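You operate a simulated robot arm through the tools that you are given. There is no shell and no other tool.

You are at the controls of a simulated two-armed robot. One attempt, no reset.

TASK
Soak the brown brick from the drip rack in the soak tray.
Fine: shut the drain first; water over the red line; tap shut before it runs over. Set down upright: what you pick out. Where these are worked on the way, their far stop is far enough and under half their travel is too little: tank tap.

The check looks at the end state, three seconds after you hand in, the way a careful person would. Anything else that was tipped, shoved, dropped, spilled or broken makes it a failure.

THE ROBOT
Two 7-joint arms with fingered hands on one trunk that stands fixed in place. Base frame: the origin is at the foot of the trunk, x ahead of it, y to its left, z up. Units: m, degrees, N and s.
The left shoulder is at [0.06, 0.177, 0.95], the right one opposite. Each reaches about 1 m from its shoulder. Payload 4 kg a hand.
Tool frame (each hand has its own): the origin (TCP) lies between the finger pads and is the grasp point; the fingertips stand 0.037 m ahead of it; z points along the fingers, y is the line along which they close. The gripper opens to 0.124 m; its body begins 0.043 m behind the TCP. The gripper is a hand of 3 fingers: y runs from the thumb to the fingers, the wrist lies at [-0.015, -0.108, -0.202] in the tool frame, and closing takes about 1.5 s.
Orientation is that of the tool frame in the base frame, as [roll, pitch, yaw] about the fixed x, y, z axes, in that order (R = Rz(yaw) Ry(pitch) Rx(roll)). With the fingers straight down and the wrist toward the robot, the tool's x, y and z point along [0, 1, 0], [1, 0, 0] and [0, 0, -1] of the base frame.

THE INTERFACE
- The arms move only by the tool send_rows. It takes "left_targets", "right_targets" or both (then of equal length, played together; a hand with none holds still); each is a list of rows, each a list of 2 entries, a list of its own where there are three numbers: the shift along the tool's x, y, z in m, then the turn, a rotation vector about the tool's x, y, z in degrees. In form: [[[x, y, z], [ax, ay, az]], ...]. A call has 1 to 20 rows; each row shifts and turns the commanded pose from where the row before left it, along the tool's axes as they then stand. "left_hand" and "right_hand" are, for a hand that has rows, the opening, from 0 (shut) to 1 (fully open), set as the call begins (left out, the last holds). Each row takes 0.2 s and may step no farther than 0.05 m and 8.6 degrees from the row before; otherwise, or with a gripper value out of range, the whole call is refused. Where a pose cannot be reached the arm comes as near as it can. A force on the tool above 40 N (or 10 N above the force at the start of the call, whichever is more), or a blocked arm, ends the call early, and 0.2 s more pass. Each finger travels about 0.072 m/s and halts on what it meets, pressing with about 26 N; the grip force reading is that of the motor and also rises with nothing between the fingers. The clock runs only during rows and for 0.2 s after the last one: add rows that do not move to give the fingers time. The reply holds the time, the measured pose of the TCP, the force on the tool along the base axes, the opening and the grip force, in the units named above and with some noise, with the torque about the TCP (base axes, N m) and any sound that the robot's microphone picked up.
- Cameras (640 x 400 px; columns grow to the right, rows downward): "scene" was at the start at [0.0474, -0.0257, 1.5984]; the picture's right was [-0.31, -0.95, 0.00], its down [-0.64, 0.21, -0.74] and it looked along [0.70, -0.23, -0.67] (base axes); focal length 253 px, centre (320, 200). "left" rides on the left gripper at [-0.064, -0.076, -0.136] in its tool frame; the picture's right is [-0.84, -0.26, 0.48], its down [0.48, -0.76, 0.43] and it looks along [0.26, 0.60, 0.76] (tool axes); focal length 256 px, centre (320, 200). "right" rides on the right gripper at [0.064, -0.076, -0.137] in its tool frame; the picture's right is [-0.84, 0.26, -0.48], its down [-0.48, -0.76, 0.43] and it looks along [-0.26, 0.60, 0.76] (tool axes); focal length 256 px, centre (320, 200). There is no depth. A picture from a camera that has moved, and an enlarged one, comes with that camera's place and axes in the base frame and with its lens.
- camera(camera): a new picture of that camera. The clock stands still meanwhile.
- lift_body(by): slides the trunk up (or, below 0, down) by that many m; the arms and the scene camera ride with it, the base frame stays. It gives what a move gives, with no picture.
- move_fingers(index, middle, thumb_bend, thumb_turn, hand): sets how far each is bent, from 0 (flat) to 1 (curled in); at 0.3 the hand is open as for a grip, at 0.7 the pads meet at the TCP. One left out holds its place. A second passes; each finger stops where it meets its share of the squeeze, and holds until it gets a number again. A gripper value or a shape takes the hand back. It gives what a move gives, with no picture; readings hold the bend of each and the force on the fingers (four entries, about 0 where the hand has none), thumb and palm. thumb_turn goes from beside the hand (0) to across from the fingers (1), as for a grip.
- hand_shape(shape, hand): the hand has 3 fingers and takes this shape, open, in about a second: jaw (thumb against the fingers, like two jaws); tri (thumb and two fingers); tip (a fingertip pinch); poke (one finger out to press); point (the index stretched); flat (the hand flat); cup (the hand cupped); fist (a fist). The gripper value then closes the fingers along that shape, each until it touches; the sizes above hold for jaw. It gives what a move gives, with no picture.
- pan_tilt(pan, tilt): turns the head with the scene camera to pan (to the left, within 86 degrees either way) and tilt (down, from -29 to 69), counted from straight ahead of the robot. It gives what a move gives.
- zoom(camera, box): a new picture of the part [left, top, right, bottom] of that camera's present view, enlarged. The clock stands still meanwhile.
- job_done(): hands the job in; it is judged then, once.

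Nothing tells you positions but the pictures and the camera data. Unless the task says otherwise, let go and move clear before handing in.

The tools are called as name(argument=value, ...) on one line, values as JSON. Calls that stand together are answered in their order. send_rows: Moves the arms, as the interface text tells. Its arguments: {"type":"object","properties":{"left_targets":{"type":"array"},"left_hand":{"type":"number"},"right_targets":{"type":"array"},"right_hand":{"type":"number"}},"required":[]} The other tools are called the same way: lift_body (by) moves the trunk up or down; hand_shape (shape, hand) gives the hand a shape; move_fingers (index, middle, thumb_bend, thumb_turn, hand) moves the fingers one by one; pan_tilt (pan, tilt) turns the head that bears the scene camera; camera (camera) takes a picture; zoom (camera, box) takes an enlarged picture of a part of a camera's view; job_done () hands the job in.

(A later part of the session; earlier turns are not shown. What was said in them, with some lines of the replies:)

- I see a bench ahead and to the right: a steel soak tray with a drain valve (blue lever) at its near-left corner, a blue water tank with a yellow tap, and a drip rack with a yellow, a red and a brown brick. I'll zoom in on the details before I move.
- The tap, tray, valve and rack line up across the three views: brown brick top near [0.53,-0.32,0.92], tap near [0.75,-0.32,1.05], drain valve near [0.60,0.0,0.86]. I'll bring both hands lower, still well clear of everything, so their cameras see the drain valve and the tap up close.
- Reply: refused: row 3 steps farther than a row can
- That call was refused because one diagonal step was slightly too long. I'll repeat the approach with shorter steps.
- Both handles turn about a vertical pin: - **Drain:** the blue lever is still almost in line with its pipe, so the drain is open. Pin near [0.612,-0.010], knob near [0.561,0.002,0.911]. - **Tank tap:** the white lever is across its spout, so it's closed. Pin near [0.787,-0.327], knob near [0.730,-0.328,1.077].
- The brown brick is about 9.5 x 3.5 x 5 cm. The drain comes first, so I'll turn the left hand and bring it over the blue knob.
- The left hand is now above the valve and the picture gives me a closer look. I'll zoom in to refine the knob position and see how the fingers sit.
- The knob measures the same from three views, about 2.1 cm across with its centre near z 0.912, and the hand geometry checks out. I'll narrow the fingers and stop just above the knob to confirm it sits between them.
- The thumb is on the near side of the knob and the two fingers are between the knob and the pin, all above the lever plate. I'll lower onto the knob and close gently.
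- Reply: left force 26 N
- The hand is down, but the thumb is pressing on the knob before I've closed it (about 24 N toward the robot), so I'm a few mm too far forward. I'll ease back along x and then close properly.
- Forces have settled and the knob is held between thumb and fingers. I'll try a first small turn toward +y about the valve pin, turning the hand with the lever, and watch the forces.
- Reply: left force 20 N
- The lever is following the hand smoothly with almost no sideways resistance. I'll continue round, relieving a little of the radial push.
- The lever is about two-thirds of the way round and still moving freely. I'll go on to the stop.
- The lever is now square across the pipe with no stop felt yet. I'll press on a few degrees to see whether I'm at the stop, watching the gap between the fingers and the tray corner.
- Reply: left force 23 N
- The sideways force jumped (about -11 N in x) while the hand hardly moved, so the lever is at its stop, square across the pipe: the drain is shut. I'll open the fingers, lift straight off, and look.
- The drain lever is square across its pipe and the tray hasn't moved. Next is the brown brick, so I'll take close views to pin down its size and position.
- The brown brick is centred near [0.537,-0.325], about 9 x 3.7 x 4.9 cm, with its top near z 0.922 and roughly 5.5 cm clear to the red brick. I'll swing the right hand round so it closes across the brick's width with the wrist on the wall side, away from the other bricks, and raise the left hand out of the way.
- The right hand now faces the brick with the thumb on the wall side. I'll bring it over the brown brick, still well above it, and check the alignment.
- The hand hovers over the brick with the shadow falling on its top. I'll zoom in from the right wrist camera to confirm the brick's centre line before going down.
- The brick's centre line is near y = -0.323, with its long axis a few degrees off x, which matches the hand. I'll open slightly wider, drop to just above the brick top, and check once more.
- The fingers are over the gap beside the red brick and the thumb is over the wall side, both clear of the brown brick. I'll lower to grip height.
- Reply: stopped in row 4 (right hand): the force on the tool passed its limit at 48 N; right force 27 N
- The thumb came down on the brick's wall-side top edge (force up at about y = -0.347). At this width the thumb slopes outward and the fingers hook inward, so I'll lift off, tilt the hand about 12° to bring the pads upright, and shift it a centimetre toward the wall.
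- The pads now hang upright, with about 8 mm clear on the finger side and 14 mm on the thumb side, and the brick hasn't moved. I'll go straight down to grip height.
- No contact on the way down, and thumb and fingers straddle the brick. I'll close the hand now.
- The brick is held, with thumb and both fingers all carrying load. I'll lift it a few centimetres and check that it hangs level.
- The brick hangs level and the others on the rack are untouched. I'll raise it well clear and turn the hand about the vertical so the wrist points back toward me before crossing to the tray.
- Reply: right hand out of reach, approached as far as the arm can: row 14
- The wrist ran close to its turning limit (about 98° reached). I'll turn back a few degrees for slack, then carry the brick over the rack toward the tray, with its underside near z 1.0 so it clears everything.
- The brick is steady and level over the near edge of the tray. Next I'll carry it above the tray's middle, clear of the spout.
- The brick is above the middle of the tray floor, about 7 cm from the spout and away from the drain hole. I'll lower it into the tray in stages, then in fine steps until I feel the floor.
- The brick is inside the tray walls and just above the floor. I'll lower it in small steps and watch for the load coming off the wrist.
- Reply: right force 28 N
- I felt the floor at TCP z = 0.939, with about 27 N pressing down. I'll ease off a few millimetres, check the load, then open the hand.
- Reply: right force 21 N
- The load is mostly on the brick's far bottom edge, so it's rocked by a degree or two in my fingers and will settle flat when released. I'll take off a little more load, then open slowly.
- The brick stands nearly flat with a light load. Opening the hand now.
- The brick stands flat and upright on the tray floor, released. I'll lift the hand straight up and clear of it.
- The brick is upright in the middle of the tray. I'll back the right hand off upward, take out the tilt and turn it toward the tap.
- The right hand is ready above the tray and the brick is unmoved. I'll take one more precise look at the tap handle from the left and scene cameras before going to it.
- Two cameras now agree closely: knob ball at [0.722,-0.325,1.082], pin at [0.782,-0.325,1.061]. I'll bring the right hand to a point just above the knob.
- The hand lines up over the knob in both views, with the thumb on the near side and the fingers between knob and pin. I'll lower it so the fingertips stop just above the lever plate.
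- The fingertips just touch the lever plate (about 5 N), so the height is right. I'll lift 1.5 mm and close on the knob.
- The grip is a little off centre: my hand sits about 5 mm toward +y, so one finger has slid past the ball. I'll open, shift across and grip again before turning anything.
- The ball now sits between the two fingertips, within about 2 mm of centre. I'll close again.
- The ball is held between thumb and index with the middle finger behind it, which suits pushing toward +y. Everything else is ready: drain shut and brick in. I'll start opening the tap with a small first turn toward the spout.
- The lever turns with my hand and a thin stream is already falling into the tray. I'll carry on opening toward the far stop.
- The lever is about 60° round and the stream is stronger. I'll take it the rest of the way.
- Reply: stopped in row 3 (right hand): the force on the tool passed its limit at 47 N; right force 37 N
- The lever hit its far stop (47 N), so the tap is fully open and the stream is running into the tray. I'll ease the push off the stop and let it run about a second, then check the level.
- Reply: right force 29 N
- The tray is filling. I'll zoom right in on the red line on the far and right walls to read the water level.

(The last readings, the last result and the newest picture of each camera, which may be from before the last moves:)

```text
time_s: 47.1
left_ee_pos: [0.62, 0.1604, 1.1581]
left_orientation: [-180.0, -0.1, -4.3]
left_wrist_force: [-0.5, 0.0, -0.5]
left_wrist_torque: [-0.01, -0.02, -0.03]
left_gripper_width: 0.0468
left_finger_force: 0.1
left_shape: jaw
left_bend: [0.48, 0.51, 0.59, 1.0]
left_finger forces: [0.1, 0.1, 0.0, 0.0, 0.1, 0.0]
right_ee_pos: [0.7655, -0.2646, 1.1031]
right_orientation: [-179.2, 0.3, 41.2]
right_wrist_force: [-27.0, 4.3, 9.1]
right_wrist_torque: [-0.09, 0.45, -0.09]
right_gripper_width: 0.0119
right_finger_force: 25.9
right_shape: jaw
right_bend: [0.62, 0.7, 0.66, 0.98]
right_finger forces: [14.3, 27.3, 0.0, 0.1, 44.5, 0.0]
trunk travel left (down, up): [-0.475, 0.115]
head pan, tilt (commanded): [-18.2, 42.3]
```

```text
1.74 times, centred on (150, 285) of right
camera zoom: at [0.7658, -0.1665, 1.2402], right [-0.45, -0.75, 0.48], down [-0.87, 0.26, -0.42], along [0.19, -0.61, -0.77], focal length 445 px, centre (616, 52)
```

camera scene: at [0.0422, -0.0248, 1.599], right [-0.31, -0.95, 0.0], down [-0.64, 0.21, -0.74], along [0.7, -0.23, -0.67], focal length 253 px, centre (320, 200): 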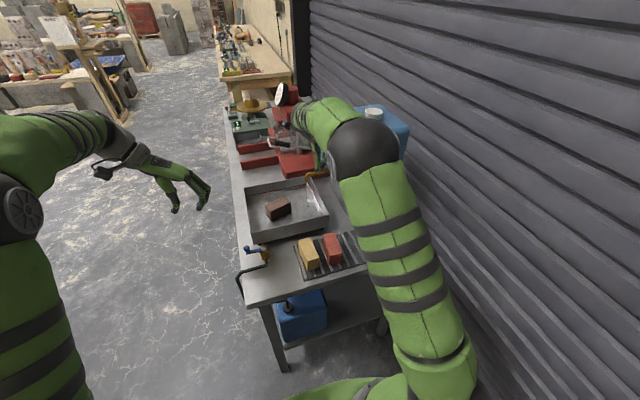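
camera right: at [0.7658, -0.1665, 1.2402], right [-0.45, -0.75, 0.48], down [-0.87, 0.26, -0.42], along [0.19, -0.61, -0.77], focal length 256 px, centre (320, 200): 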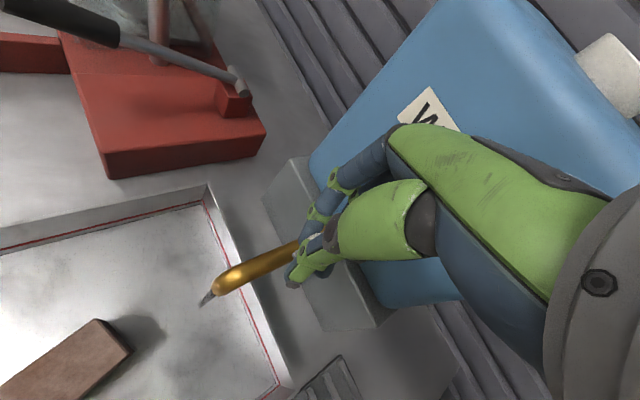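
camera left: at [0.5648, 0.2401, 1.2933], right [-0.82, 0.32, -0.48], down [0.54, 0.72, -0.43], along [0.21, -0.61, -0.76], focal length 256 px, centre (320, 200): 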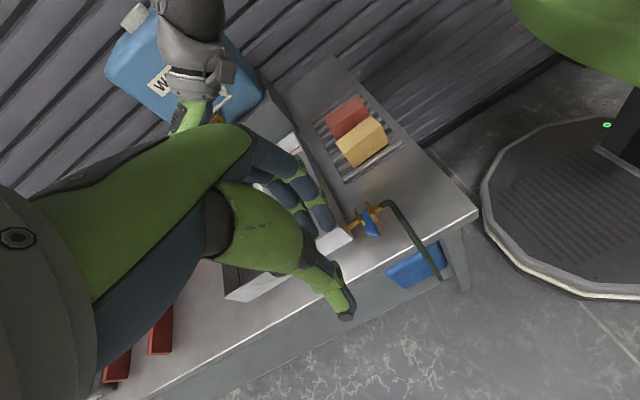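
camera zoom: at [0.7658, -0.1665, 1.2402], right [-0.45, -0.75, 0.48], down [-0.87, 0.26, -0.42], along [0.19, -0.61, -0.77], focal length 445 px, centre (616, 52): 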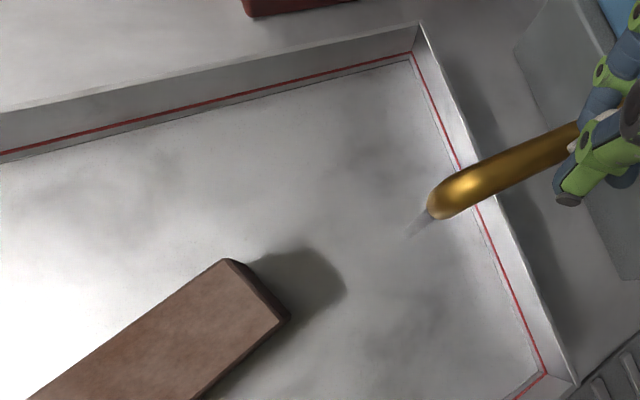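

The water edge shows as a thin bright line, still about 1 cm below the red line, and the walls stand about 4.5 cm above it, so there's plenty of room. I'll let it run two seconds and measure again.

send_rows(right_targets=[[[-0.001, -0.001, 0], [0, 0, 0]], [[0, 0, 0], [0, 0, 0]], [[0, 0, 0], [0, 0, 0]], [[0, 0, 0], [0, 0, 0]], [[0, 0, 0], [0, 0, 0]], [[0, 0, 0], [0, 0, 0]], [[0, 0, 0], [0, 0, 0]], [[0, 0, 0], [0, 0, 0]], [[0, 0, 0], [0, 0, 0]], [[0, 0, 0], [0, 0, 0]]])

zoom(camera="scene", box=[240, 175, 300, 215])

zoom(camera="scene", box=[230, 160, 350, 260])

zoom(camera="right", box=[0, 170, 300, 400])

```text
time_s: 49.3
left_ee_pos: [0.6217, 0.161, 1.1594]
left_orientation: [180.0, -0.1, -4.3]
left_wrist_force: [-0.9, 0.5, 0.0]
left_wrist_torque: [0.01, -0.04, 0.01]
left_gripper_width: 0.0468
left_finger_force: 0.2
left_shape: jaw
left_bend: [0.48, 0.51, 0.59, 1.0]
left_finger forces: [0.0, 0.1, 0.0, 0.1, 0.0, 0.0]
right_ee_pos: [0.7645, -0.2628, 1.103]
right_orientation: [-179.2, 0.3, 41.4]
right_wrist_force: [-19.9, 2.7, 14.4]
right_wrist_torque: [-0.21, 0.19, -0.06]
right_gripper_width: 0.0118
right_finger_force: 25.8
right_shape: jaw
right_bend: [0.61, 0.7, 0.66, 0.98]
right_finger forces: [18.3, 24.5, 0.0, 0.1, 42.0, 0.0]
trunk travel left (down, up): [-0.475, 0.115]
head pan, tilt (commanded): [-18.2, 42.3]
```

```text
10.00 times, centred on (270, 195) of scene
camera zoom: at [0.0438, -0.0249, 1.5986], right [-0.31, -0.95, 0.0], down [-0.64, 0.21, -0.74], along [0.7, -0.23, -0.67], focal length 2532 px, centre (820, 250)
```

zoom: 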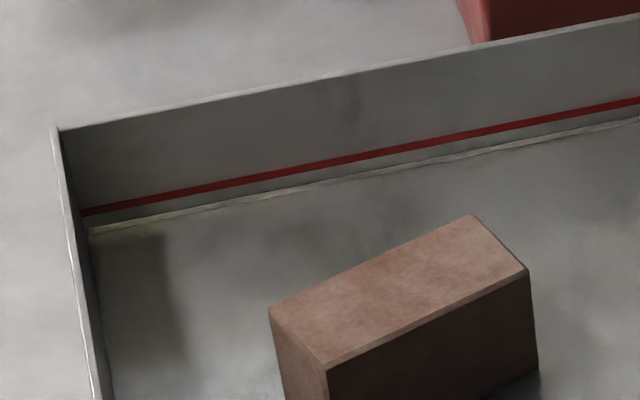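

```text
4.00 times, centred on (290, 210) of scene
camera zoom: at [0.0438, -0.0249, 1.5986], right [-0.31, -0.95, 0.0], down [-0.64, 0.21, -0.74], along [0.7, -0.23, -0.67], focal length 1013 px, centre (440, 160)
```

zoom: 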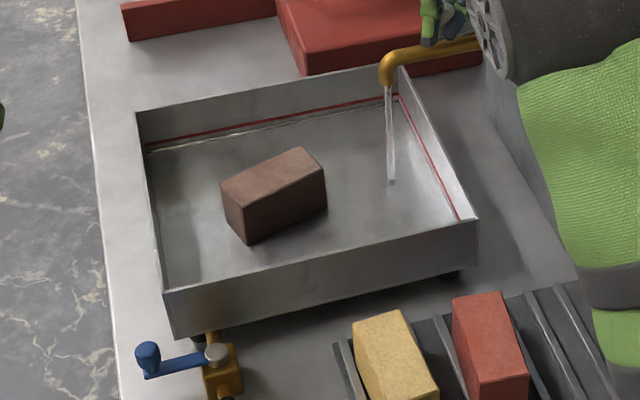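

```text
1.74 times, centred on (150, 285) of right
camera zoom: at [0.7649, -0.1661, 1.2402], right [-0.45, -0.75, 0.48], down [-0.87, 0.26, -0.42], along [0.19, -0.61, -0.77], focal length 445 px, centre (616, 52)
```

zoom: 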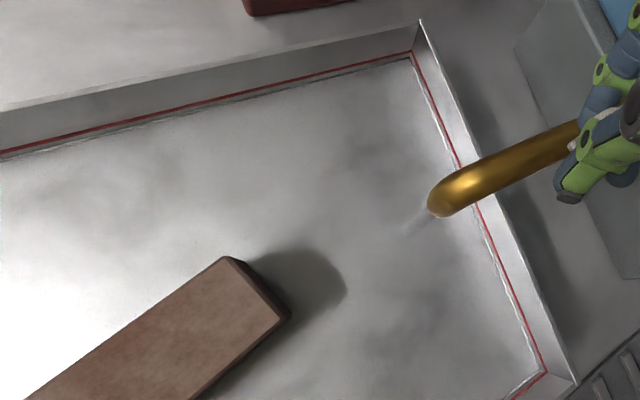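

The level is rising about 1.3 mm per second, with roughly 1 cm left to the red line. I'll ease the hand a touch more and let it run four seconds.

send_rows(right_targets=[[[-0.0015, -0.0013, -0.0005], [0, 0, 0]], [[0, 0, 0], [0, 0, 0]], [[0, 0, 0], [0, 0, 0]], [[0, 0, 0], [0, 0, 0]], [[0, 0, 0], [0, 0, 0]], [[0, 0, 0], [0, 0, 0]], [[0, 0, 0], [0, 0, 0]], [[0, 0, 0], [0, 0, 0]], [[0, 0, 0], [0, 0, 0]], [[0, 0, 0], [0, 0, 0]], [[0, 0, 0], [0, 0, 0]], [[0, 0, 0], [0, 0, 0]], [[0, 0, 0], [0, 0, 0]], [[0, 0, 0], [0, 0, 0]], [[0, 0, 0], [0, 0, 0]], [[0, 0, 0], [0, 0, 0]], [[0, 0, 0], [0, 0, 0]], [[0, 0, 0], [0, 0, 0]], [[0, 0, 0], [0, 0, 0]], [[0, 0, 0], [0, 0, 0]]])

zoom(camera="scene", box=[240, 175, 300, 215])

zoom(camera="scene", box=[230, 160, 350, 260])

zoom(camera="right", box=[0, 170, 300, 400])

```text
time_s: 53.5
left_ee_pos: [0.6207, 0.1604, 1.1576]
left_orientation: [179.9, -0.1, -4.3]
left_wrist_force: [-0.6, 0.6, 0.0]
left_wrist_torque: [-0.02, -0.03, 0.0]
left_gripper_width: 0.047
left_finger_force: 0.1
left_shape: jaw
left_bend: [0.48, 0.51, 0.59, 1.0]
left_finger forces: [0.0, 0.0, 0.0, 0.0, 0.0, 0.1]
right_ee_pos: [0.7639, -0.2647, 1.1033]
right_orientation: [-179.2, 0.3, 41.3]
right_wrist_force: [-9.5, 7.3, 16.1]
right_wrist_torque: [-0.16, -0.15, 0.01]
right_gripper_width: 0.0115
right_finger_force: 26.1
right_shape: jaw
right_bend: [0.61, 0.71, 0.66, 0.98]
right_finger forces: [24.3, 17.3, 0.0, 0.0, 39.3, 0.0]
trunk travel left (down, up): [-0.475, 0.115]
head pan, tilt (commanded): [-18.2, 42.3]
```

```text
10.00 times, centred on (270, 195) of scene
camera zoom: at [0.0451, -0.0242, 1.5986], right [-0.31, -0.95, 0.0], down [-0.64, 0.21, -0.74], along [0.7, -0.23, -0.67], focal length 2532 px, centre (820, 250)
```

zoom: 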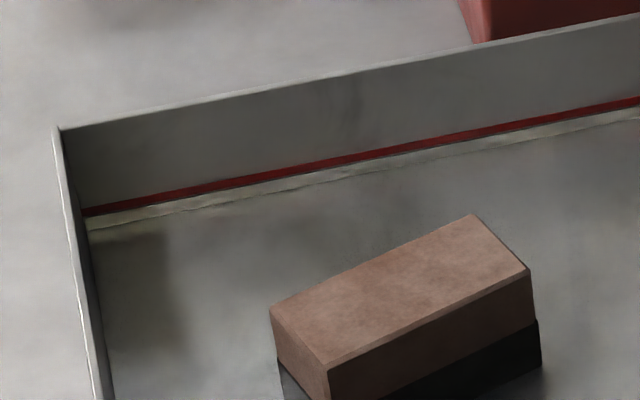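

```text
4.00 times, centred on (290, 210) of scene
camera zoom: at [0.0451, -0.0242, 1.5986], right [-0.31, -0.95, 0.0], down [-0.64, 0.21, -0.74], along [0.7, -0.23, -0.67], focal length 1013 px, centre (440, 160)
```

zoom: 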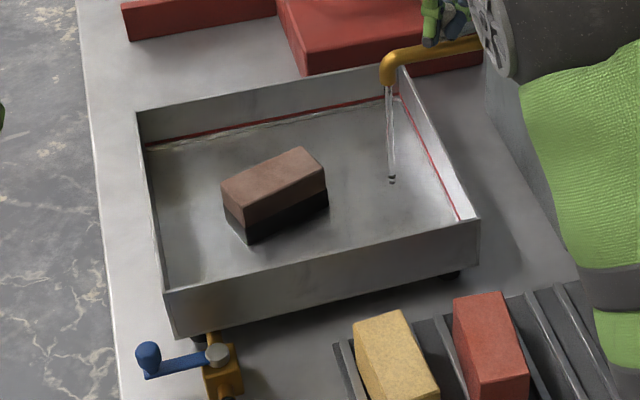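

```text
1.74 times, centred on (150, 285) of right
camera zoom: at [0.7636, -0.1658, 1.2402], right [-0.45, -0.75, 0.48], down [-0.87, 0.26, -0.42], along [0.19, -0.61, -0.77], focal length 445 px, centre (616, 52)
```

zoom: 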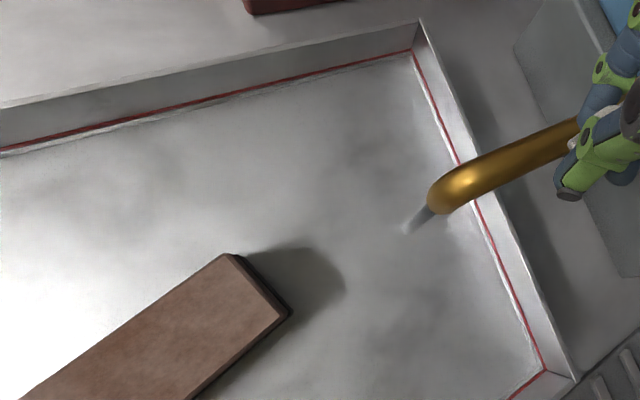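

The water has reached the underside of the red line and the brick shows a dark wet band. I'll let it run four more seconds so it stands clearly above the line; the rim is still far off.

send_rows(right_targets=[[[0, 0, 0], [0, 0, 0]], [[0, 0, 0], [0, 0, 0]], [[0, 0, 0], [0, 0, 0]], [[0, 0, 0], [0, 0, 0]], [[0, 0, 0], [0, 0, 0]], [[0, 0, 0], [0, 0, 0]], [[0, 0, 0], [0, 0, 0]], [[0, 0, 0], [0, 0, 0]], [[0, 0, 0], [0, 0, 0]], [[0, 0, 0], [0, 0, 0]], [[0, 0, 0], [0, 0, 0]], [[0, 0, 0], [0, 0, 0]], [[0, 0, 0], [0, 0, 0]], [[0, 0, 0], [0, 0, 0]], [[0, 0, 0], [0, 0, 0]], [[0, 0, 0], [0, 0, 0]], [[0, 0, 0], [0, 0, 0]], [[0, 0, 0], [0, 0, 0]], [[0, 0, 0], [0, 0, 0]], [[0, 0, 0], [0, 0, 0]]])

zoom(camera="scene", box=[240, 175, 300, 215])

zoom(camera="scene", box=[310, 175, 350, 225])

zoom(camera="right", box=[0, 170, 300, 400])

```text
time_s: 57.7
left_ee_pos: [0.6214, 0.1608, 1.1588]
left_orientation: [179.9, -0.2, -4.3]
left_wrist_force: [-0.6, -0.1, 0.1]
left_wrist_torque: [0.01, 0.0, 0.02]
left_gripper_width: 0.0469
left_finger_force: 0.1
left_shape: jaw
left_bend: [0.48, 0.51, 0.59, 1.0]
left_finger forces: [0.0, 0.1, 0.0, 0.0, 0.1, 0.1]
right_ee_pos: [0.7632, -0.2639, 1.1019]
right_orientation: [-179.1, 0.2, 41.3]
right_wrist_force: [-7.9, 8.2, 17.1]
right_wrist_torque: [-0.17, -0.14, 0.01]
right_gripper_width: 0.0118
right_finger_force: 25.9
right_shape: jaw
right_bend: [0.61, 0.71, 0.66, 0.98]
right_finger forces: [24.3, 17.0, 0.0, 0.0, 39.6, 0.1]
trunk travel left (down, up): [-0.475, 0.115]
head pan, tilt (commanded): [-18.2, 42.3]
```

```text
10.00 times, centred on (270, 195) of scene
camera zoom: at [0.0451, -0.0242, 1.5986], right [-0.31, -0.95, 0.0], down [-0.64, 0.21, -0.74], along [0.7, -0.23, -0.67], focal length 2532 px, centre (820, 250)
```

zoom: 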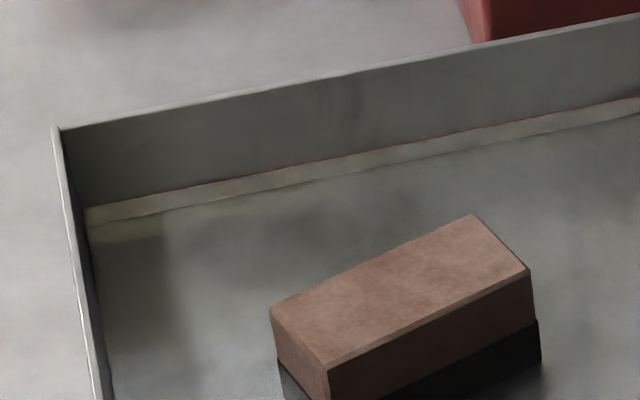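

```text
8.00 times, centred on (330, 200) of scene
camera zoom: at [0.0451, -0.0242, 1.5986], right [-0.31, -0.95, 0.0], down [-0.64, 0.21, -0.74], along [0.7, -0.23, -0.67], focal length 2025 px, centre (240, 200)
```

zoom: 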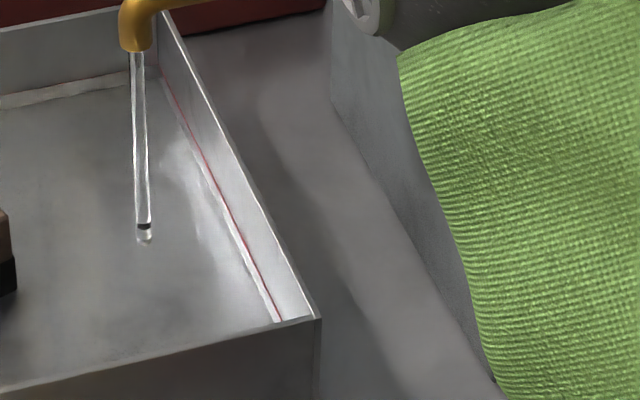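

```text
1.74 times, centred on (150, 285) of right
camera zoom: at [0.7636, -0.1658, 1.2402], right [-0.45, -0.75, 0.48], down [-0.87, 0.26, -0.42], along [0.19, -0.61, -0.77], focal length 445 px, centre (616, 52)
```

zoom: 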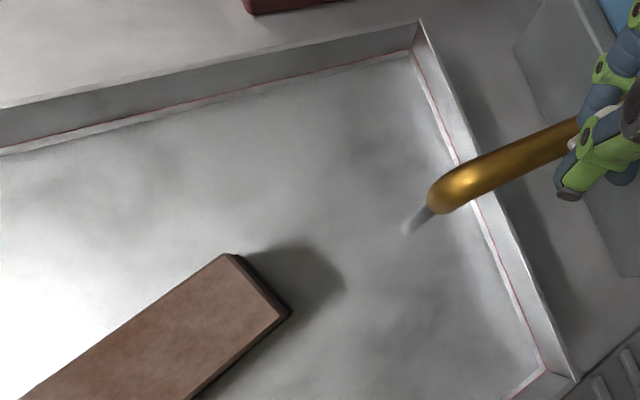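

The red line is nearly covered. I'll run four more seconds to get a comfortable margin above it.

send_rows(right_targets=[[[0, 0, 0], [0, 0, 0]], [[0, 0, 0], [0, 0, 0]], [[0, 0, 0], [0, 0, 0]], [[0, 0, 0], [0, 0, 0]], [[0, 0, 0], [0, 0, 0]], [[0, 0, 0], [0, 0, 0]], [[0, 0, 0], [0, 0, 0]], [[0, 0, 0], [0, 0, 0]], [[0, 0, 0], [0, 0, 0]], [[0, 0, 0], [0, 0, 0]], [[0, 0, 0], [0, 0, 0]], [[0, 0, 0], [0, 0, 0]], [[0, 0, 0], [0, 0, 0]], [[0, 0, 0], [0, 0, 0]], [[0, 0, 0], [0, 0, 0]], [[0, 0, 0], [0, 0, 0]], [[0, 0, 0], [0, 0, 0]], [[0, 0, 0], [0, 0, 0]], [[0, 0, 0], [0, 0, 0]], [[0, 0, 0], [0, 0, 0]]])

zoom(camera="scene", box=[240, 175, 300, 215])

zoom(camera="scene", box=[230, 160, 350, 260])

zoom(camera="right", box=[0, 170, 300, 400])

```text
time_s: 61.9
left_ee_pos: [0.6216, 0.1604, 1.1591]
left_orientation: [179.8, -0.2, -4.3]
left_wrist_force: [0.0, -0.1, -0.4]
left_wrist_torque: [-0.01, 0.01, -0.01]
left_gripper_width: 0.0471
left_finger_force: 0.0
left_shape: jaw
left_bend: [0.48, 0.51, 0.59, 1.0]
left_finger forces: [0.1, 0.0, 0.0, 0.1, 0.0, 0.0]
right_ee_pos: [0.7622, -0.2635, 1.1033]
right_orientation: [-179.2, 0.3, 41.5]
right_wrist_force: [-8.2, 7.1, 16.0]
right_wrist_torque: [-0.18, -0.17, -0.03]
right_gripper_width: 0.0114
right_finger_force: 26.1
right_shape: jaw
right_bend: [0.61, 0.71, 0.66, 0.98]
right_finger forces: [24.4, 17.2, 0.1, 0.0, 39.6, 0.0]
trunk travel left (down, up): [-0.475, 0.115]
head pan, tilt (commanded): [-18.2, 42.3]
```

```text
10.00 times, centred on (270, 195) of scene
camera zoom: at [0.0451, -0.0242, 1.5986], right [-0.31, -0.95, 0.0], down [-0.64, 0.21, -0.74], along [0.7, -0.23, -0.67], focal length 2532 px, centre (820, 250)
```

zoom: 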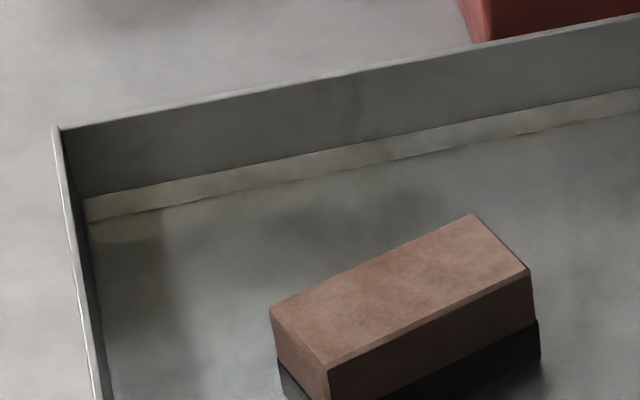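

```text
4.00 times, centred on (290, 210) of scene
camera zoom: at [0.0451, -0.0242, 1.5986], right [-0.31, -0.95, 0.0], down [-0.64, 0.21, -0.74], along [0.7, -0.23, -0.67], focal length 1013 px, centre (440, 160)
```

zoom: 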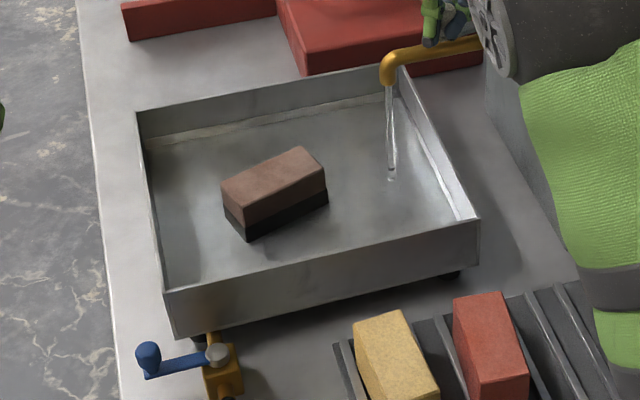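

```text
1.74 times, centred on (150, 285) of right
camera zoom: at [0.7636, -0.1658, 1.2402], right [-0.45, -0.75, 0.48], down [-0.87, 0.26, -0.42], along [0.19, -0.61, -0.77], focal length 445 px, centre (616, 52)
```

zoom: 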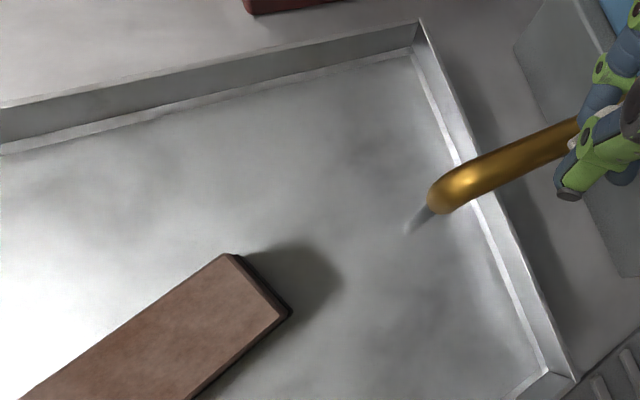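

The water now stands clearly above the red line, about half a centimetre over with nearly 4 cm to the rim. I'll let it run about a second longer while I begin swinging the lever back to shut.

send_rows(right_targets=[[[0, 0, 0], [0, 0, 0]], [[0, 0, 0], [0, 0, 0]], [[0, 0, 0], [0, 0, 0]], [[0, 0, 0], [0, 0, 0]], [[0, 0, 0], [0, 0, 0]], [[0, 0, 0], [0, 0, 0]], [[-0.0069, -0.0037, -0.0005], [0, 0, -5]], [[-0.0103, -0.0036, -0.0005], [0, 0, -5]], [[-0.0106, -0.0028, 0], [0, 0, -5]], [[-0.0108, -0.0017, 0], [0, 0, -5]]])

zoom(camera="scene", box=[230, 140, 380, 260])

zoom(camera="left", box=[150, 30, 290, 140])

zoom(camera="right", box=[180, 150, 400, 340])

```text
time_s: 64.1
left_ee_pos: [0.62, 0.1612, 1.1582]
left_orientation: [179.9, -0.1, -4.3]
left_wrist_force: [0.5, 0.8, -0.7]
left_wrist_torque: [-0.01, -0.02, 0.01]
left_gripper_width: 0.0469
left_finger_force: 0.1
left_shape: jaw
left_bend: [0.48, 0.51, 0.59, 1.0]
left_finger forces: [0.1, 0.0, 0.1, 0.0, 0.1, 0.0]
right_ee_pos: [0.7287, -0.2829, 1.103]
right_orientation: [-179.0, 0.0, 61.4]
right_wrist_force: [-12.5, 15.6, 7.5]
right_wrist_torque: [0.2, -0.04, 0.27]
right_gripper_width: 0.0115
right_finger_force: 26.3
right_shape: jaw
right_bend: [0.61, 0.71, 0.66, 1.0]
right_finger forces: [24.4, 12.7, 0.0, 0.1, 40.3, 0.0]
trunk travel left (down, up): [-0.475, 0.115]
head pan, tilt (commanded): [-18.2, 42.3]
```

```text
3.33 times, centred on (305, 200) of scene
camera zoom: at [0.0449, -0.0238, 1.5985], right [-0.31, -0.95, 0.0], down [-0.64, 0.21, -0.74], along [0.7, -0.23, -0.67], focal length 844 px, centre (370, 200)
```

zoom: 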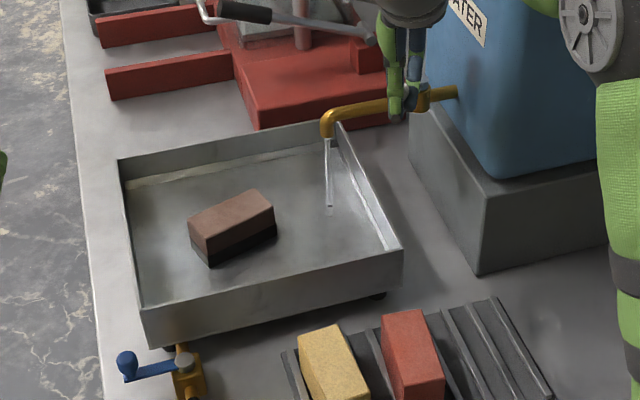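

```text
3.64 times, centred on (220, 85) of left
camera zoom: at [0.5621, 0.2416, 1.2943], right [-0.82, 0.32, -0.48], down [0.54, 0.72, -0.43], along [0.21, -0.62, -0.76], focal length 931 px, centre (684, 618)
```

zoom: 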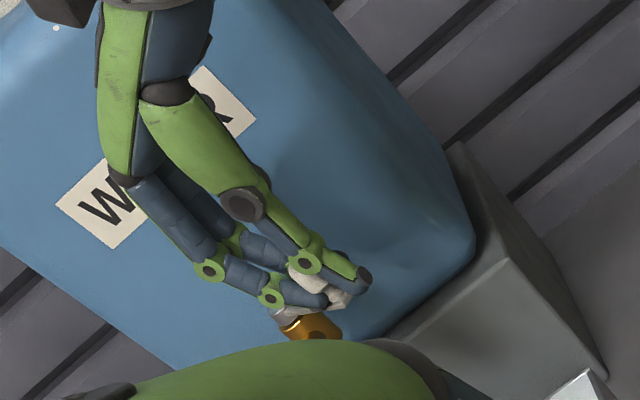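

```text
2.11 times, centred on (290, 245) of right
camera zoom: at [0.696, -0.1927, 1.2409], right [-0.17, -0.86, 0.48], down [-0.91, -0.06, -0.42], along [0.39, -0.5, -0.77], focal length 539 px, centre (383, 105)
```

zoom: 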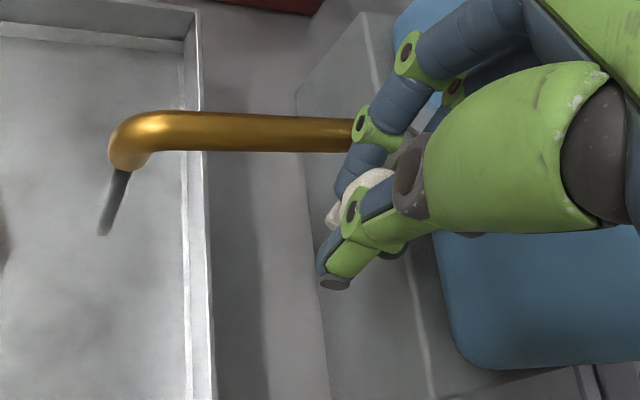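

The knob is still in my grip, the lever is coming back and the stream is thinning. I'll continue to the closed stop.

send_rows(right_targets=[[[-0.0108, -0.0015, 0], [0, 0, -5]], [[-0.011, -0.0006, 0], [0, 0, -5]], [[-0.0111, 0.0004, 0], [0, 0, -5]], [[-0.0108, 0.0015, 0], [0, 0, -5]]])

zoom(camera="scene", box=[230, 140, 380, 260])

zoom(camera="left", box=[150, 30, 290, 140])

zoom(camera="right", box=[180, 150, 400, 340])

```text
time_s: 65.1
left_ee_pos: [0.6213, 0.1598, 1.1591]
left_orientation: [179.9, -0.1, -4.3]
left_wrist_force: [-0.2, 0.8, -0.1]
left_wrist_torque: [0.01, 0.03, -0.01]
left_gripper_width: 0.0469
left_finger_force: 0.1
left_shape: jaw
left_bend: [0.48, 0.51, 0.59, 1.0]
left_finger forces: [0.1, 0.0, 0.0, 0.0, 0.1, 0.0]
right_ee_pos: [0.713, -0.3258, 1.1036]
right_orientation: [-179.0, -0.2, 81.3]
right_wrist_force: [-16.8, 6.5, -0.8]
right_wrist_torque: [0.15, 0.14, 0.16]
right_gripper_width: 0.0109
right_finger_force: 26.1
right_shape: jaw
right_bend: [0.62, 0.7, 0.66, 1.0]
right_finger forces: [23.1, 9.4, 0.1, 0.1, 36.2, 0.0]
trunk travel left (down, up): [-0.475, 0.115]
head pan, tilt (commanded): [-18.2, 42.3]
```

```text
3.33 times, centred on (305, 200) of scene
camera zoom: at [0.0457, -0.0247, 1.5984], right [-0.31, -0.95, 0.0], down [-0.64, 0.21, -0.74], along [0.7, -0.23, -0.67], focal length 844 px, centre (370, 200)
```

zoom: 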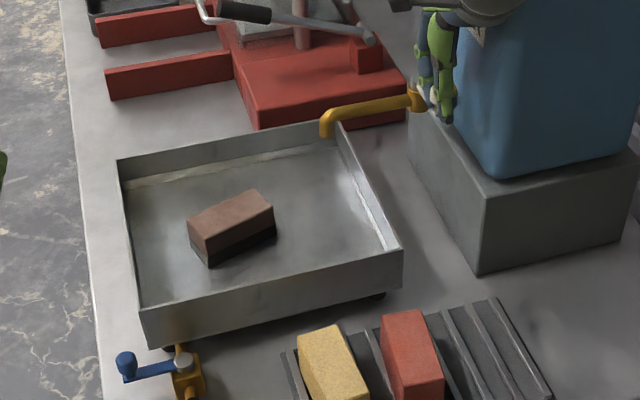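

```text
3.64 times, centred on (220, 85) of left
camera zoom: at [0.5628, 0.2408, 1.294], right [-0.82, 0.32, -0.48], down [0.54, 0.72, -0.43], along [0.21, -0.62, -0.76], focal length 931 px, centre (684, 618)
```

zoom: 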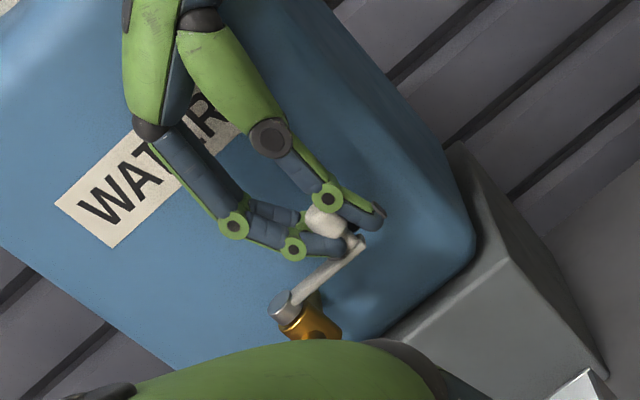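

```text
2.11 times, centred on (290, 245) of right
camera zoom: at [0.6508, -0.2526, 1.2411], right [0.13, -0.87, 0.47], down [-0.83, -0.36, -0.42], along [0.54, -0.34, -0.77], focal length 539 px, centre (383, 105)
```

zoom: 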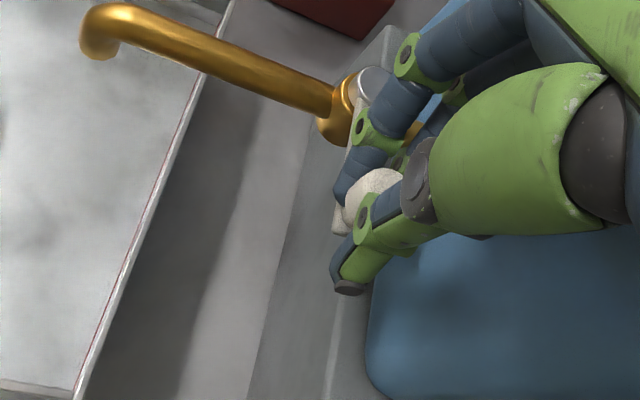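

The stream has stopped and the lever is back square to the spout. I'll nudge it a few millimetres further to be sure it's hard against its closed stop.

send_rows(right_targets=[[[-0.003, 0, 0], [0, 0, -2]], [[-0.002, 0, 0], [0, 0, 0]], [[0, 0, 0], [0, 0, 0]]])

zoom(camera="scene", box=[290, 140, 370, 200])

zoom(camera="left", box=[150, 30, 290, 140])

```text
time_s: 65.9
left_ee_pos: [0.6214, 0.1612, 1.1575]
left_orientation: [179.9, -0.1, -4.3]
left_wrist_force: [0.3, 0.2, -0.9]
left_wrist_torque: [0.01, 0.0, 0.03]
left_gripper_width: 0.0469
left_finger_force: 0.1
left_shape: jaw
left_bend: [0.48, 0.51, 0.59, 1.0]
left_finger forces: [0.0, 0.0, 0.0, 0.1, 0.0, 0.0]
right_ee_pos: [0.7135, -0.3286, 1.1035]
right_orientation: [-179.1, -0.3, 83.4]
right_wrist_force: [-17.1, 16.0, -3.6]
right_wrist_torque: [0.3, 0.2, 0.25]
right_gripper_width: 0.0109
right_finger_force: 26.0
right_shape: jaw
right_bend: [0.62, 0.7, 0.66, 1.0]
right_finger forces: [24.6, 6.0, 0.0, 0.0, 36.8, 0.0]
trunk travel left (down, up): [-0.475, 0.115]
head pan, tilt (commanded): [-18.2, 42.3]
```

```text
6.67 times, centred on (330, 170) of scene
camera zoom: at [0.0458, -0.0238, 1.5984], right [-0.31, -0.95, 0.0], down [-0.64, 0.21, -0.74], along [0.7, -0.23, -0.67], focal length 1688 px, centre (253, 400)
```

zoom: 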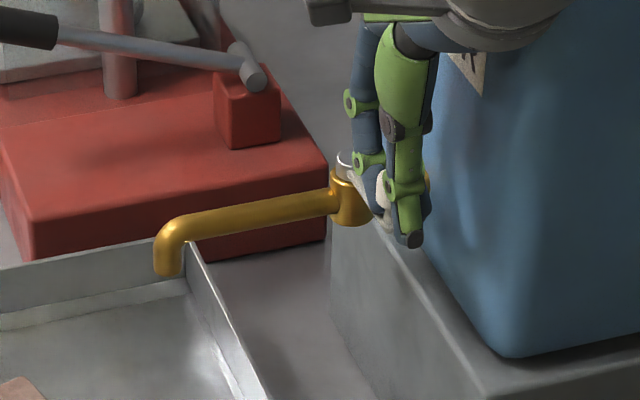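

```text
3.64 times, centred on (220, 85) of left
camera zoom: at [0.5628, 0.2417, 1.2939], right [-0.82, 0.32, -0.48], down [0.54, 0.72, -0.43], along [0.21, -0.62, -0.76], focal length 931 px, centre (684, 618)
```

zoom: 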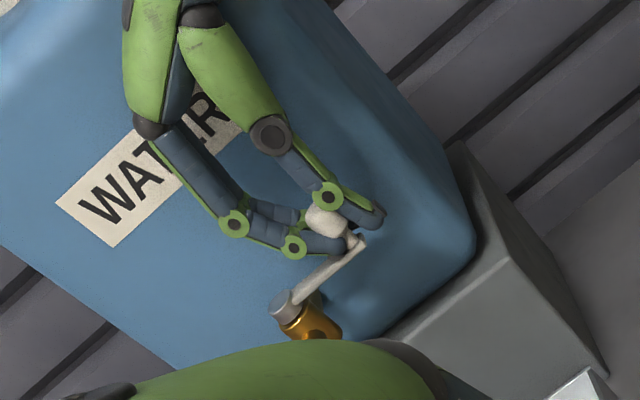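

The sideways force rose to 16 N with no movement, so the tap is hard against its closed stop and there's no drip. I'll open the fingers and lift straight off.

send_rows(right_targets=[[[0, 0, 0], [0, 0, 0]], [[0, 0, 0], [0, 0, 0]], [[0, 0, 0], [0, 0, 0]], [[0, 0, -0.012], [0, 0, 0]], [[0, 0, -0.02], [0, 0, 0]], [[0, 0, -0.03], [0, 0, 0]], [[0, 0, -0.03], [0, 0, 0]]], right_hand=0.4)

zoom(camera="scene", box=[290, 140, 370, 200])

zoom(camera="left", box=[150, 30, 290, 140])

zoom(camera="scene", box=[230, 160, 350, 260])

```text
time_s: 67.5
left_ee_pos: [0.6228, 0.1591, 1.1574]
left_orientation: [179.9, 0.0, -4.3]
left_wrist_force: [-0.1, 0.3, -0.6]
left_wrist_torque: [0.02, 0.02, -0.03]
left_gripper_width: 0.0467
left_finger_force: 0.0
left_shape: jaw
left_bend: [0.48, 0.51, 0.59, 1.0]
left_finger forces: [0.0, 0.0, 0.0, 0.0, 0.1, 0.0]
right_ee_pos: [0.7158, -0.3344, 1.1949]
right_orientation: [-179.1, -0.4, 83.4]
right_wrist_force: [-0.5, 0.3, 0.4]
right_wrist_torque: [-0.03, -0.02, 0.03]
right_gripper_width: 0.0493
right_finger_force: 0.0
right_shape: jaw
right_bend: [0.47, 0.5, 0.59, 1.0]
right_finger forces: [0.1, 0.1, 0.1, 0.0, 0.0, 0.0]
trunk travel left (down, up): [-0.475, 0.115]
head pan, tilt (commanded): [-18.2, 42.3]
```

```text
6.67 times, centred on (330, 170) of scene
camera zoom: at [0.0474, -0.0258, 1.5984], right [-0.31, -0.95, 0.0], down [-0.64, 0.21, -0.74], along [0.7, -0.23, -0.67], focal length 1688 px, centre (253, 400)
```

zoom: 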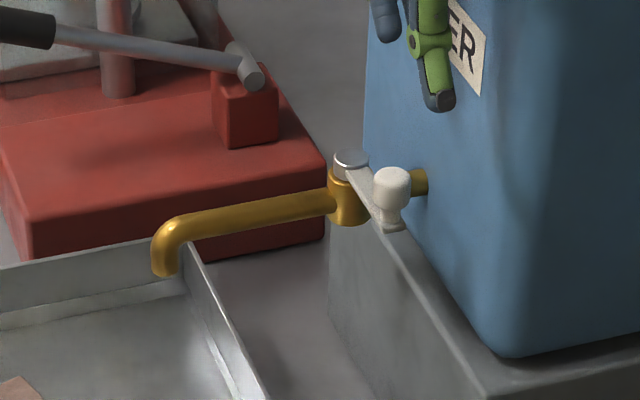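

```text
3.64 times, centred on (220, 85) of left
camera zoom: at [0.5643, 0.2398, 1.2937], right [-0.82, 0.32, -0.48], down [0.54, 0.72, -0.43], along [0.21, -0.61, -0.76], focal length 931 px, centre (684, 618)
```

zoom: 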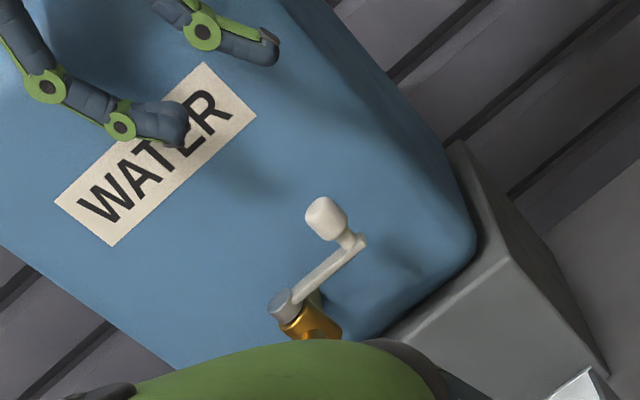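

```text
4.00 times, centred on (290, 210) of scene
camera zoom: at [0.0474, -0.0258, 1.5984], right [-0.31, -0.95, 0.0], down [-0.64, 0.21, -0.74], along [0.7, -0.23, -0.67], focal length 1013 px, centre (440, 160)
```

zoom: 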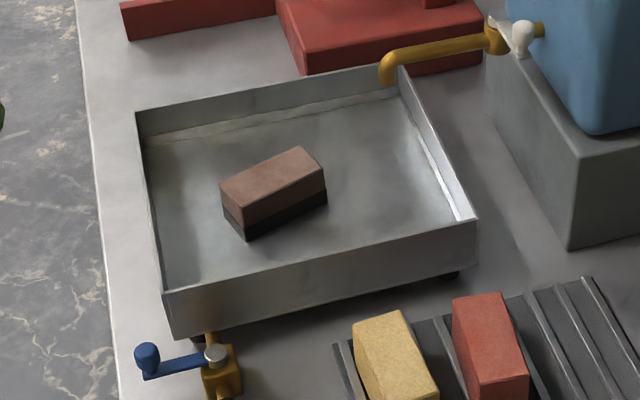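

The tap lever is back exactly where it started, with no stream and the brick standing in the water. I'll withdraw both hands clear and then check that the level holds.

send_rows(right_targets=[[[0, 0, -0.04], [0, 0, 0]], [[0, 0, -0.04], [0, 0, 0]], [[0, -0.04, -0.01], [0, 0, 0]], [[0, -0.045, 0], [0, 0, 0]], [[0, -0.045, 0], [0, 0, 0]], [[0, -0.045, 0], [0, 0, 0]], [[0, -0.045, 0], [0, 0, 0]], [[0, -0.03, 0], [0, 0, 0]], [[0, 0, 0], [0, 0, 0]]], left_targets=[[[0, 0, -0.02], [0, 0, 0]], [[0, -0.03, -0.02], [0, 0, 0]], [[0, -0.03, 0], [0, 0, 0]], [[0, 0, 0], [0, 0, 0]], [[0, 0, 0], [0, 0, 0]], [[0, 0, 0], [0, 0, 0]], [[0, 0, 0], [0, 0, 0]], [[0, 0, 0], [0, 0, 0]], [[0, 0, 0], [0, 0, 0]]])

camera(camera="scene")

zoom(camera="scene", box=[240, 175, 300, 215])

zoom(camera="scene", box=[225, 150, 395, 290])

camera(camera="right")

```text
time_s: 69.5
left_ee_pos: [0.6292, 0.2201, 1.1968]
left_orientation: [-179.9, 0.0, -4.4]
left_wrist_force: [0.3, 0.1, 0.5]
left_wrist_torque: [0.01, 0.01, 0.03]
left_gripper_width: 0.0468
left_finger_force: 0.0
left_shape: jaw
left_bend: [0.48, 0.51, 0.59, 1.0]
left_finger forces: [0.0, 0.1, 0.0, 0.0, 0.0, 0.0]
right_ee_pos: [0.4682, -0.3031, 1.2895]
right_orientation: [-179.0, -0.3, 83.4]
right_wrist_force: [0.4, -0.1, -0.2]
right_wrist_torque: [0.02, -0.02, 0.0]
right_gripper_width: 0.0494
right_finger_force: 0.0
right_shape: jaw
right_bend: [0.47, 0.5, 0.59, 1.0]
right_finger forces: [0.0, 0.0, 0.1, 0.0, 0.0, 0.1]
trunk travel left (down, up): [-0.475, 0.115]
head pan, tilt (commanded): [-18.2, 42.3]
```

```text
taken
camera scene: at [0.0477, -0.0256, 1.5984], right [-0.31, -0.95, 0.0], down [-0.64, 0.21, -0.74], along [0.7, -0.23, -0.67], focal length 253 px, centre (320, 200)
```

scene: 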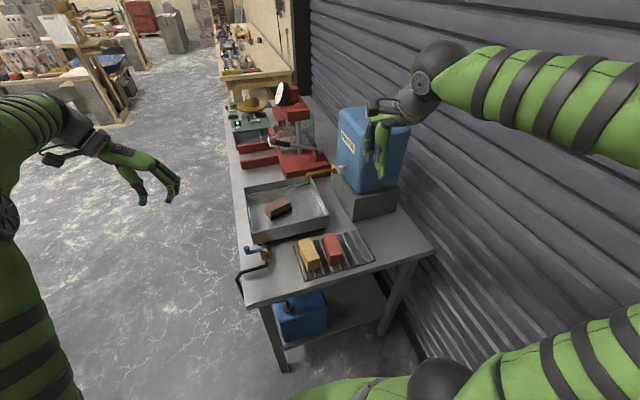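

```text
10.00 times, centred on (270, 195) of scene
camera zoom: at [0.0477, -0.0256, 1.5984], right [-0.31, -0.95, 0.0], down [-0.64, 0.21, -0.74], along [0.7, -0.23, -0.67], focal length 2532 px, centre (820, 250)
```

zoom: 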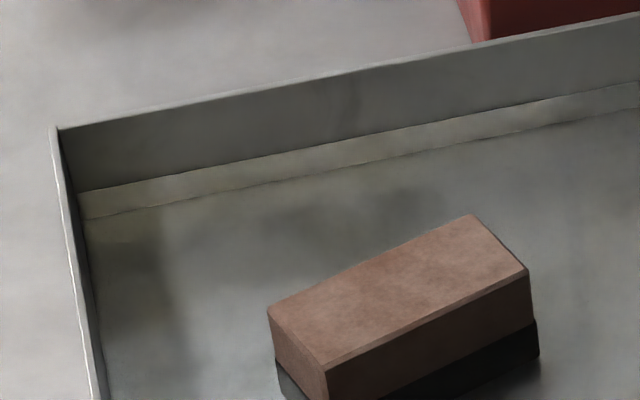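

```text
2.86 times, centred on (310, 220) of scene
camera zoom: at [0.0477, -0.0256, 1.5984], right [-0.31, -0.95, 0.0], down [-0.64, 0.21, -0.74], along [0.7, -0.23, -0.67], focal length 723 px, centre (349, 143)
```

zoom: 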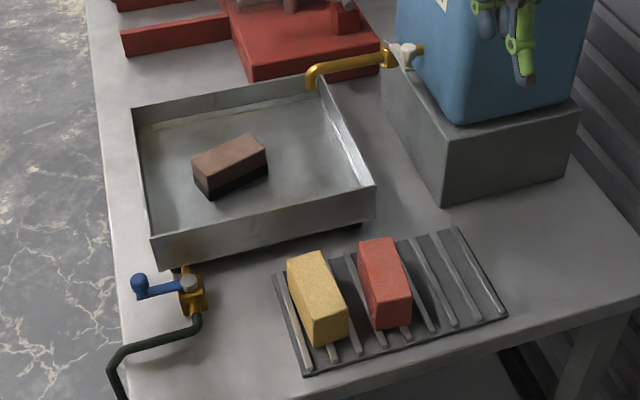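

```text
taken
camera right: at [0.4034, -0.2319, 1.4277], right [0.16, -0.87, 0.47], down [-0.82, -0.39, -0.42], along [0.55, -0.32, -0.77], focal length 256 px, centre (320, 200)
```

right: 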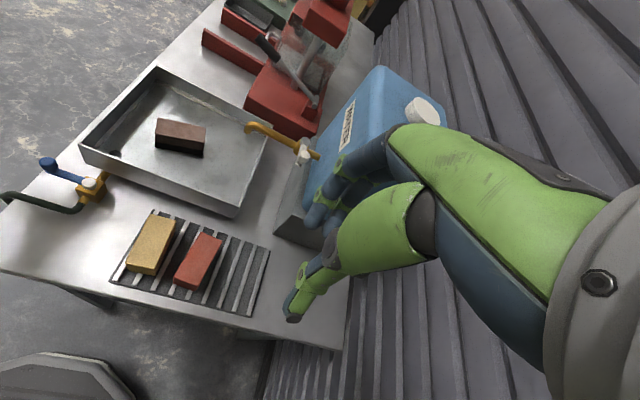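

All looks right: the water is about 1 cm over the red line with the rim well clear, the drain and tap are shut, and the other bricks are untouched. I'll wait a few seconds to make sure the level holds.

send_rows(right_targets=[[[0, 0, 0], [0, 0, 0]], [[0, 0, 0], [0, 0, 0]], [[0, 0, 0], [0, 0, 0]], [[0, 0, 0], [0, 0, 0]], [[0, 0, 0], [0, 0, 0]], [[0, 0, 0], [0, 0, 0]], [[0, 0, 0], [0, 0, 0]], [[0, 0, 0], [0, 0, 0]], [[0, 0, 0], [0, 0, 0]], [[0, 0, 0], [0, 0, 0]], [[0, 0, 0], [0, 0, 0]], [[0, 0, 0], [0, 0, 0]], [[0, 0, 0], [0, 0, 0]], [[0, 0, 0], [0, 0, 0]], [[0, 0, 0], [0, 0, 0]], [[0, 0, 0], [0, 0, 0]], [[0, 0, 0], [0, 0, 0]], [[0, 0, 0], [0, 0, 0]], [[0, 0, 0], [0, 0, 0]], [[0, 0, 0], [0, 0, 0]]])

zoom(camera="scene", box=[240, 175, 300, 215])

zoom(camera="right", box=[0, 50, 340, 320])

zoom(camera="scene", box=[225, 230, 405, 380])

```text
time_s: 73.7
left_ee_pos: [0.63, 0.2204, 1.197]
left_orientation: [-179.9, 0.0, -4.4]
left_wrist_force: [-0.2, -0.2, 0.1]
left_wrist_torque: [0.03, 0.06, -0.03]
left_gripper_width: 0.0468
left_finger_force: 0.0
left_shape: jaw
left_bend: [0.48, 0.51, 0.59, 1.0]
left_finger forces: [0.1, 0.0, 0.1, 0.0, 0.0, 0.0]
right_ee_pos: [0.4682, -0.3042, 1.29]
right_orientation: [-179.1, -0.3, 83.3]
right_wrist_force: [0.4, 0.0, -0.3]
right_wrist_torque: [0.0, -0.03, 0.02]
right_gripper_width: 0.0495
right_finger_force: 0.1
right_shape: jaw
right_bend: [0.47, 0.5, 0.59, 1.0]
right_finger forces: [0.0, 0.0, 0.0, 0.0, 0.1, 0.1]
trunk travel left (down, up): [-0.475, 0.115]
head pan, tilt (commanded): [-18.2, 42.3]
```

```text
10.00 times, centred on (270, 195) of scene
camera zoom: at [0.0475, -0.0256, 1.5984], right [-0.31, -0.95, 0.0], down [-0.64, 0.21, -0.74], along [0.7, -0.23, -0.67], focal length 2532 px, centre (820, 250)
```

zoom: 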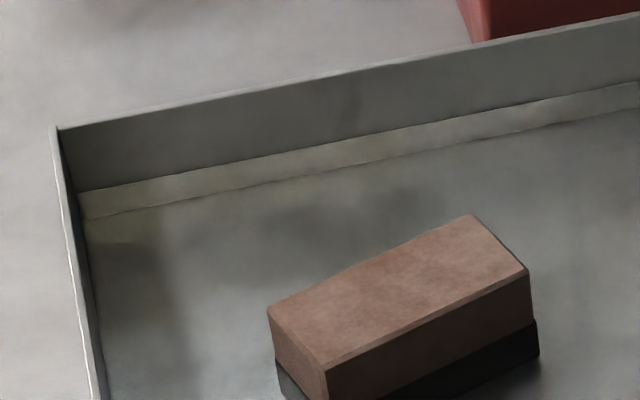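

```text
1.48 times, centred on (170, 185) of right
camera zoom: at [0.4035, -0.232, 1.428], right [0.16, -0.87, 0.47], down [-0.82, -0.39, -0.43], along [0.55, -0.32, -0.77], focal length 379 px, centre (542, 222)
```

zoom: 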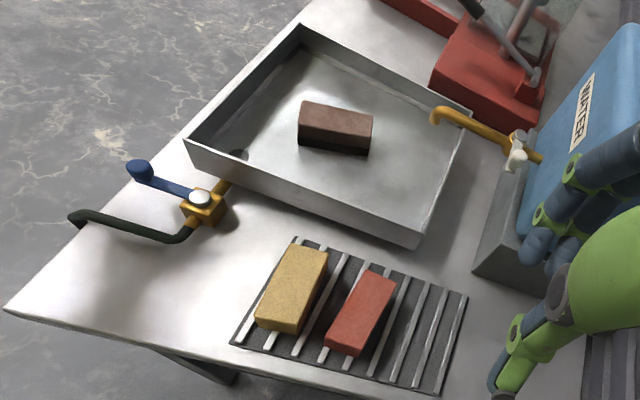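

```text
2.67 times, centred on (315, 305) of scene
camera zoom: at [0.0475, -0.0256, 1.5984], right [-0.31, -0.95, 0.0], down [-0.64, 0.21, -0.74], along [0.7, -0.23, -0.67], focal length 675 px, centre (333, -80)
```

zoom: 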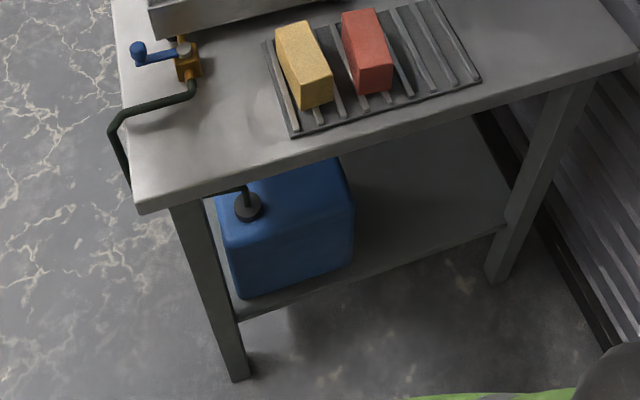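

The level held over four seconds and nothing is spilled or out of place. The drain and tap are shut, the brown brick stands upright in water above the red line, and both hands are clear, so I'm handing in.

job_done()

```text
The job is handed in.
```

The brown brick is standing upright in the soak tray, in water about 1 cm above the red line and well below the rim. I've handed the job in, but no result has come back yet.

- **Drain:** I shut it first, turning the lever to its stop, square across the pipe. The water level held steady for four seconds after filling.
- **Brick:** I moved it from the rack to the middle of the tray before filling. While lowering for the first grip, my thumb pressed on its top edge with up to 48 N. I lifted off and gripped again, and the brick didn't shift.
- **Tap:** I opened it to its far stop, let the water rise over the line, then closed it hard against its stop. It isn't dripping.
- **Everything else:** The red and yellow bricks and the tray look unmoved, I saw no spills, and both hands are clear.
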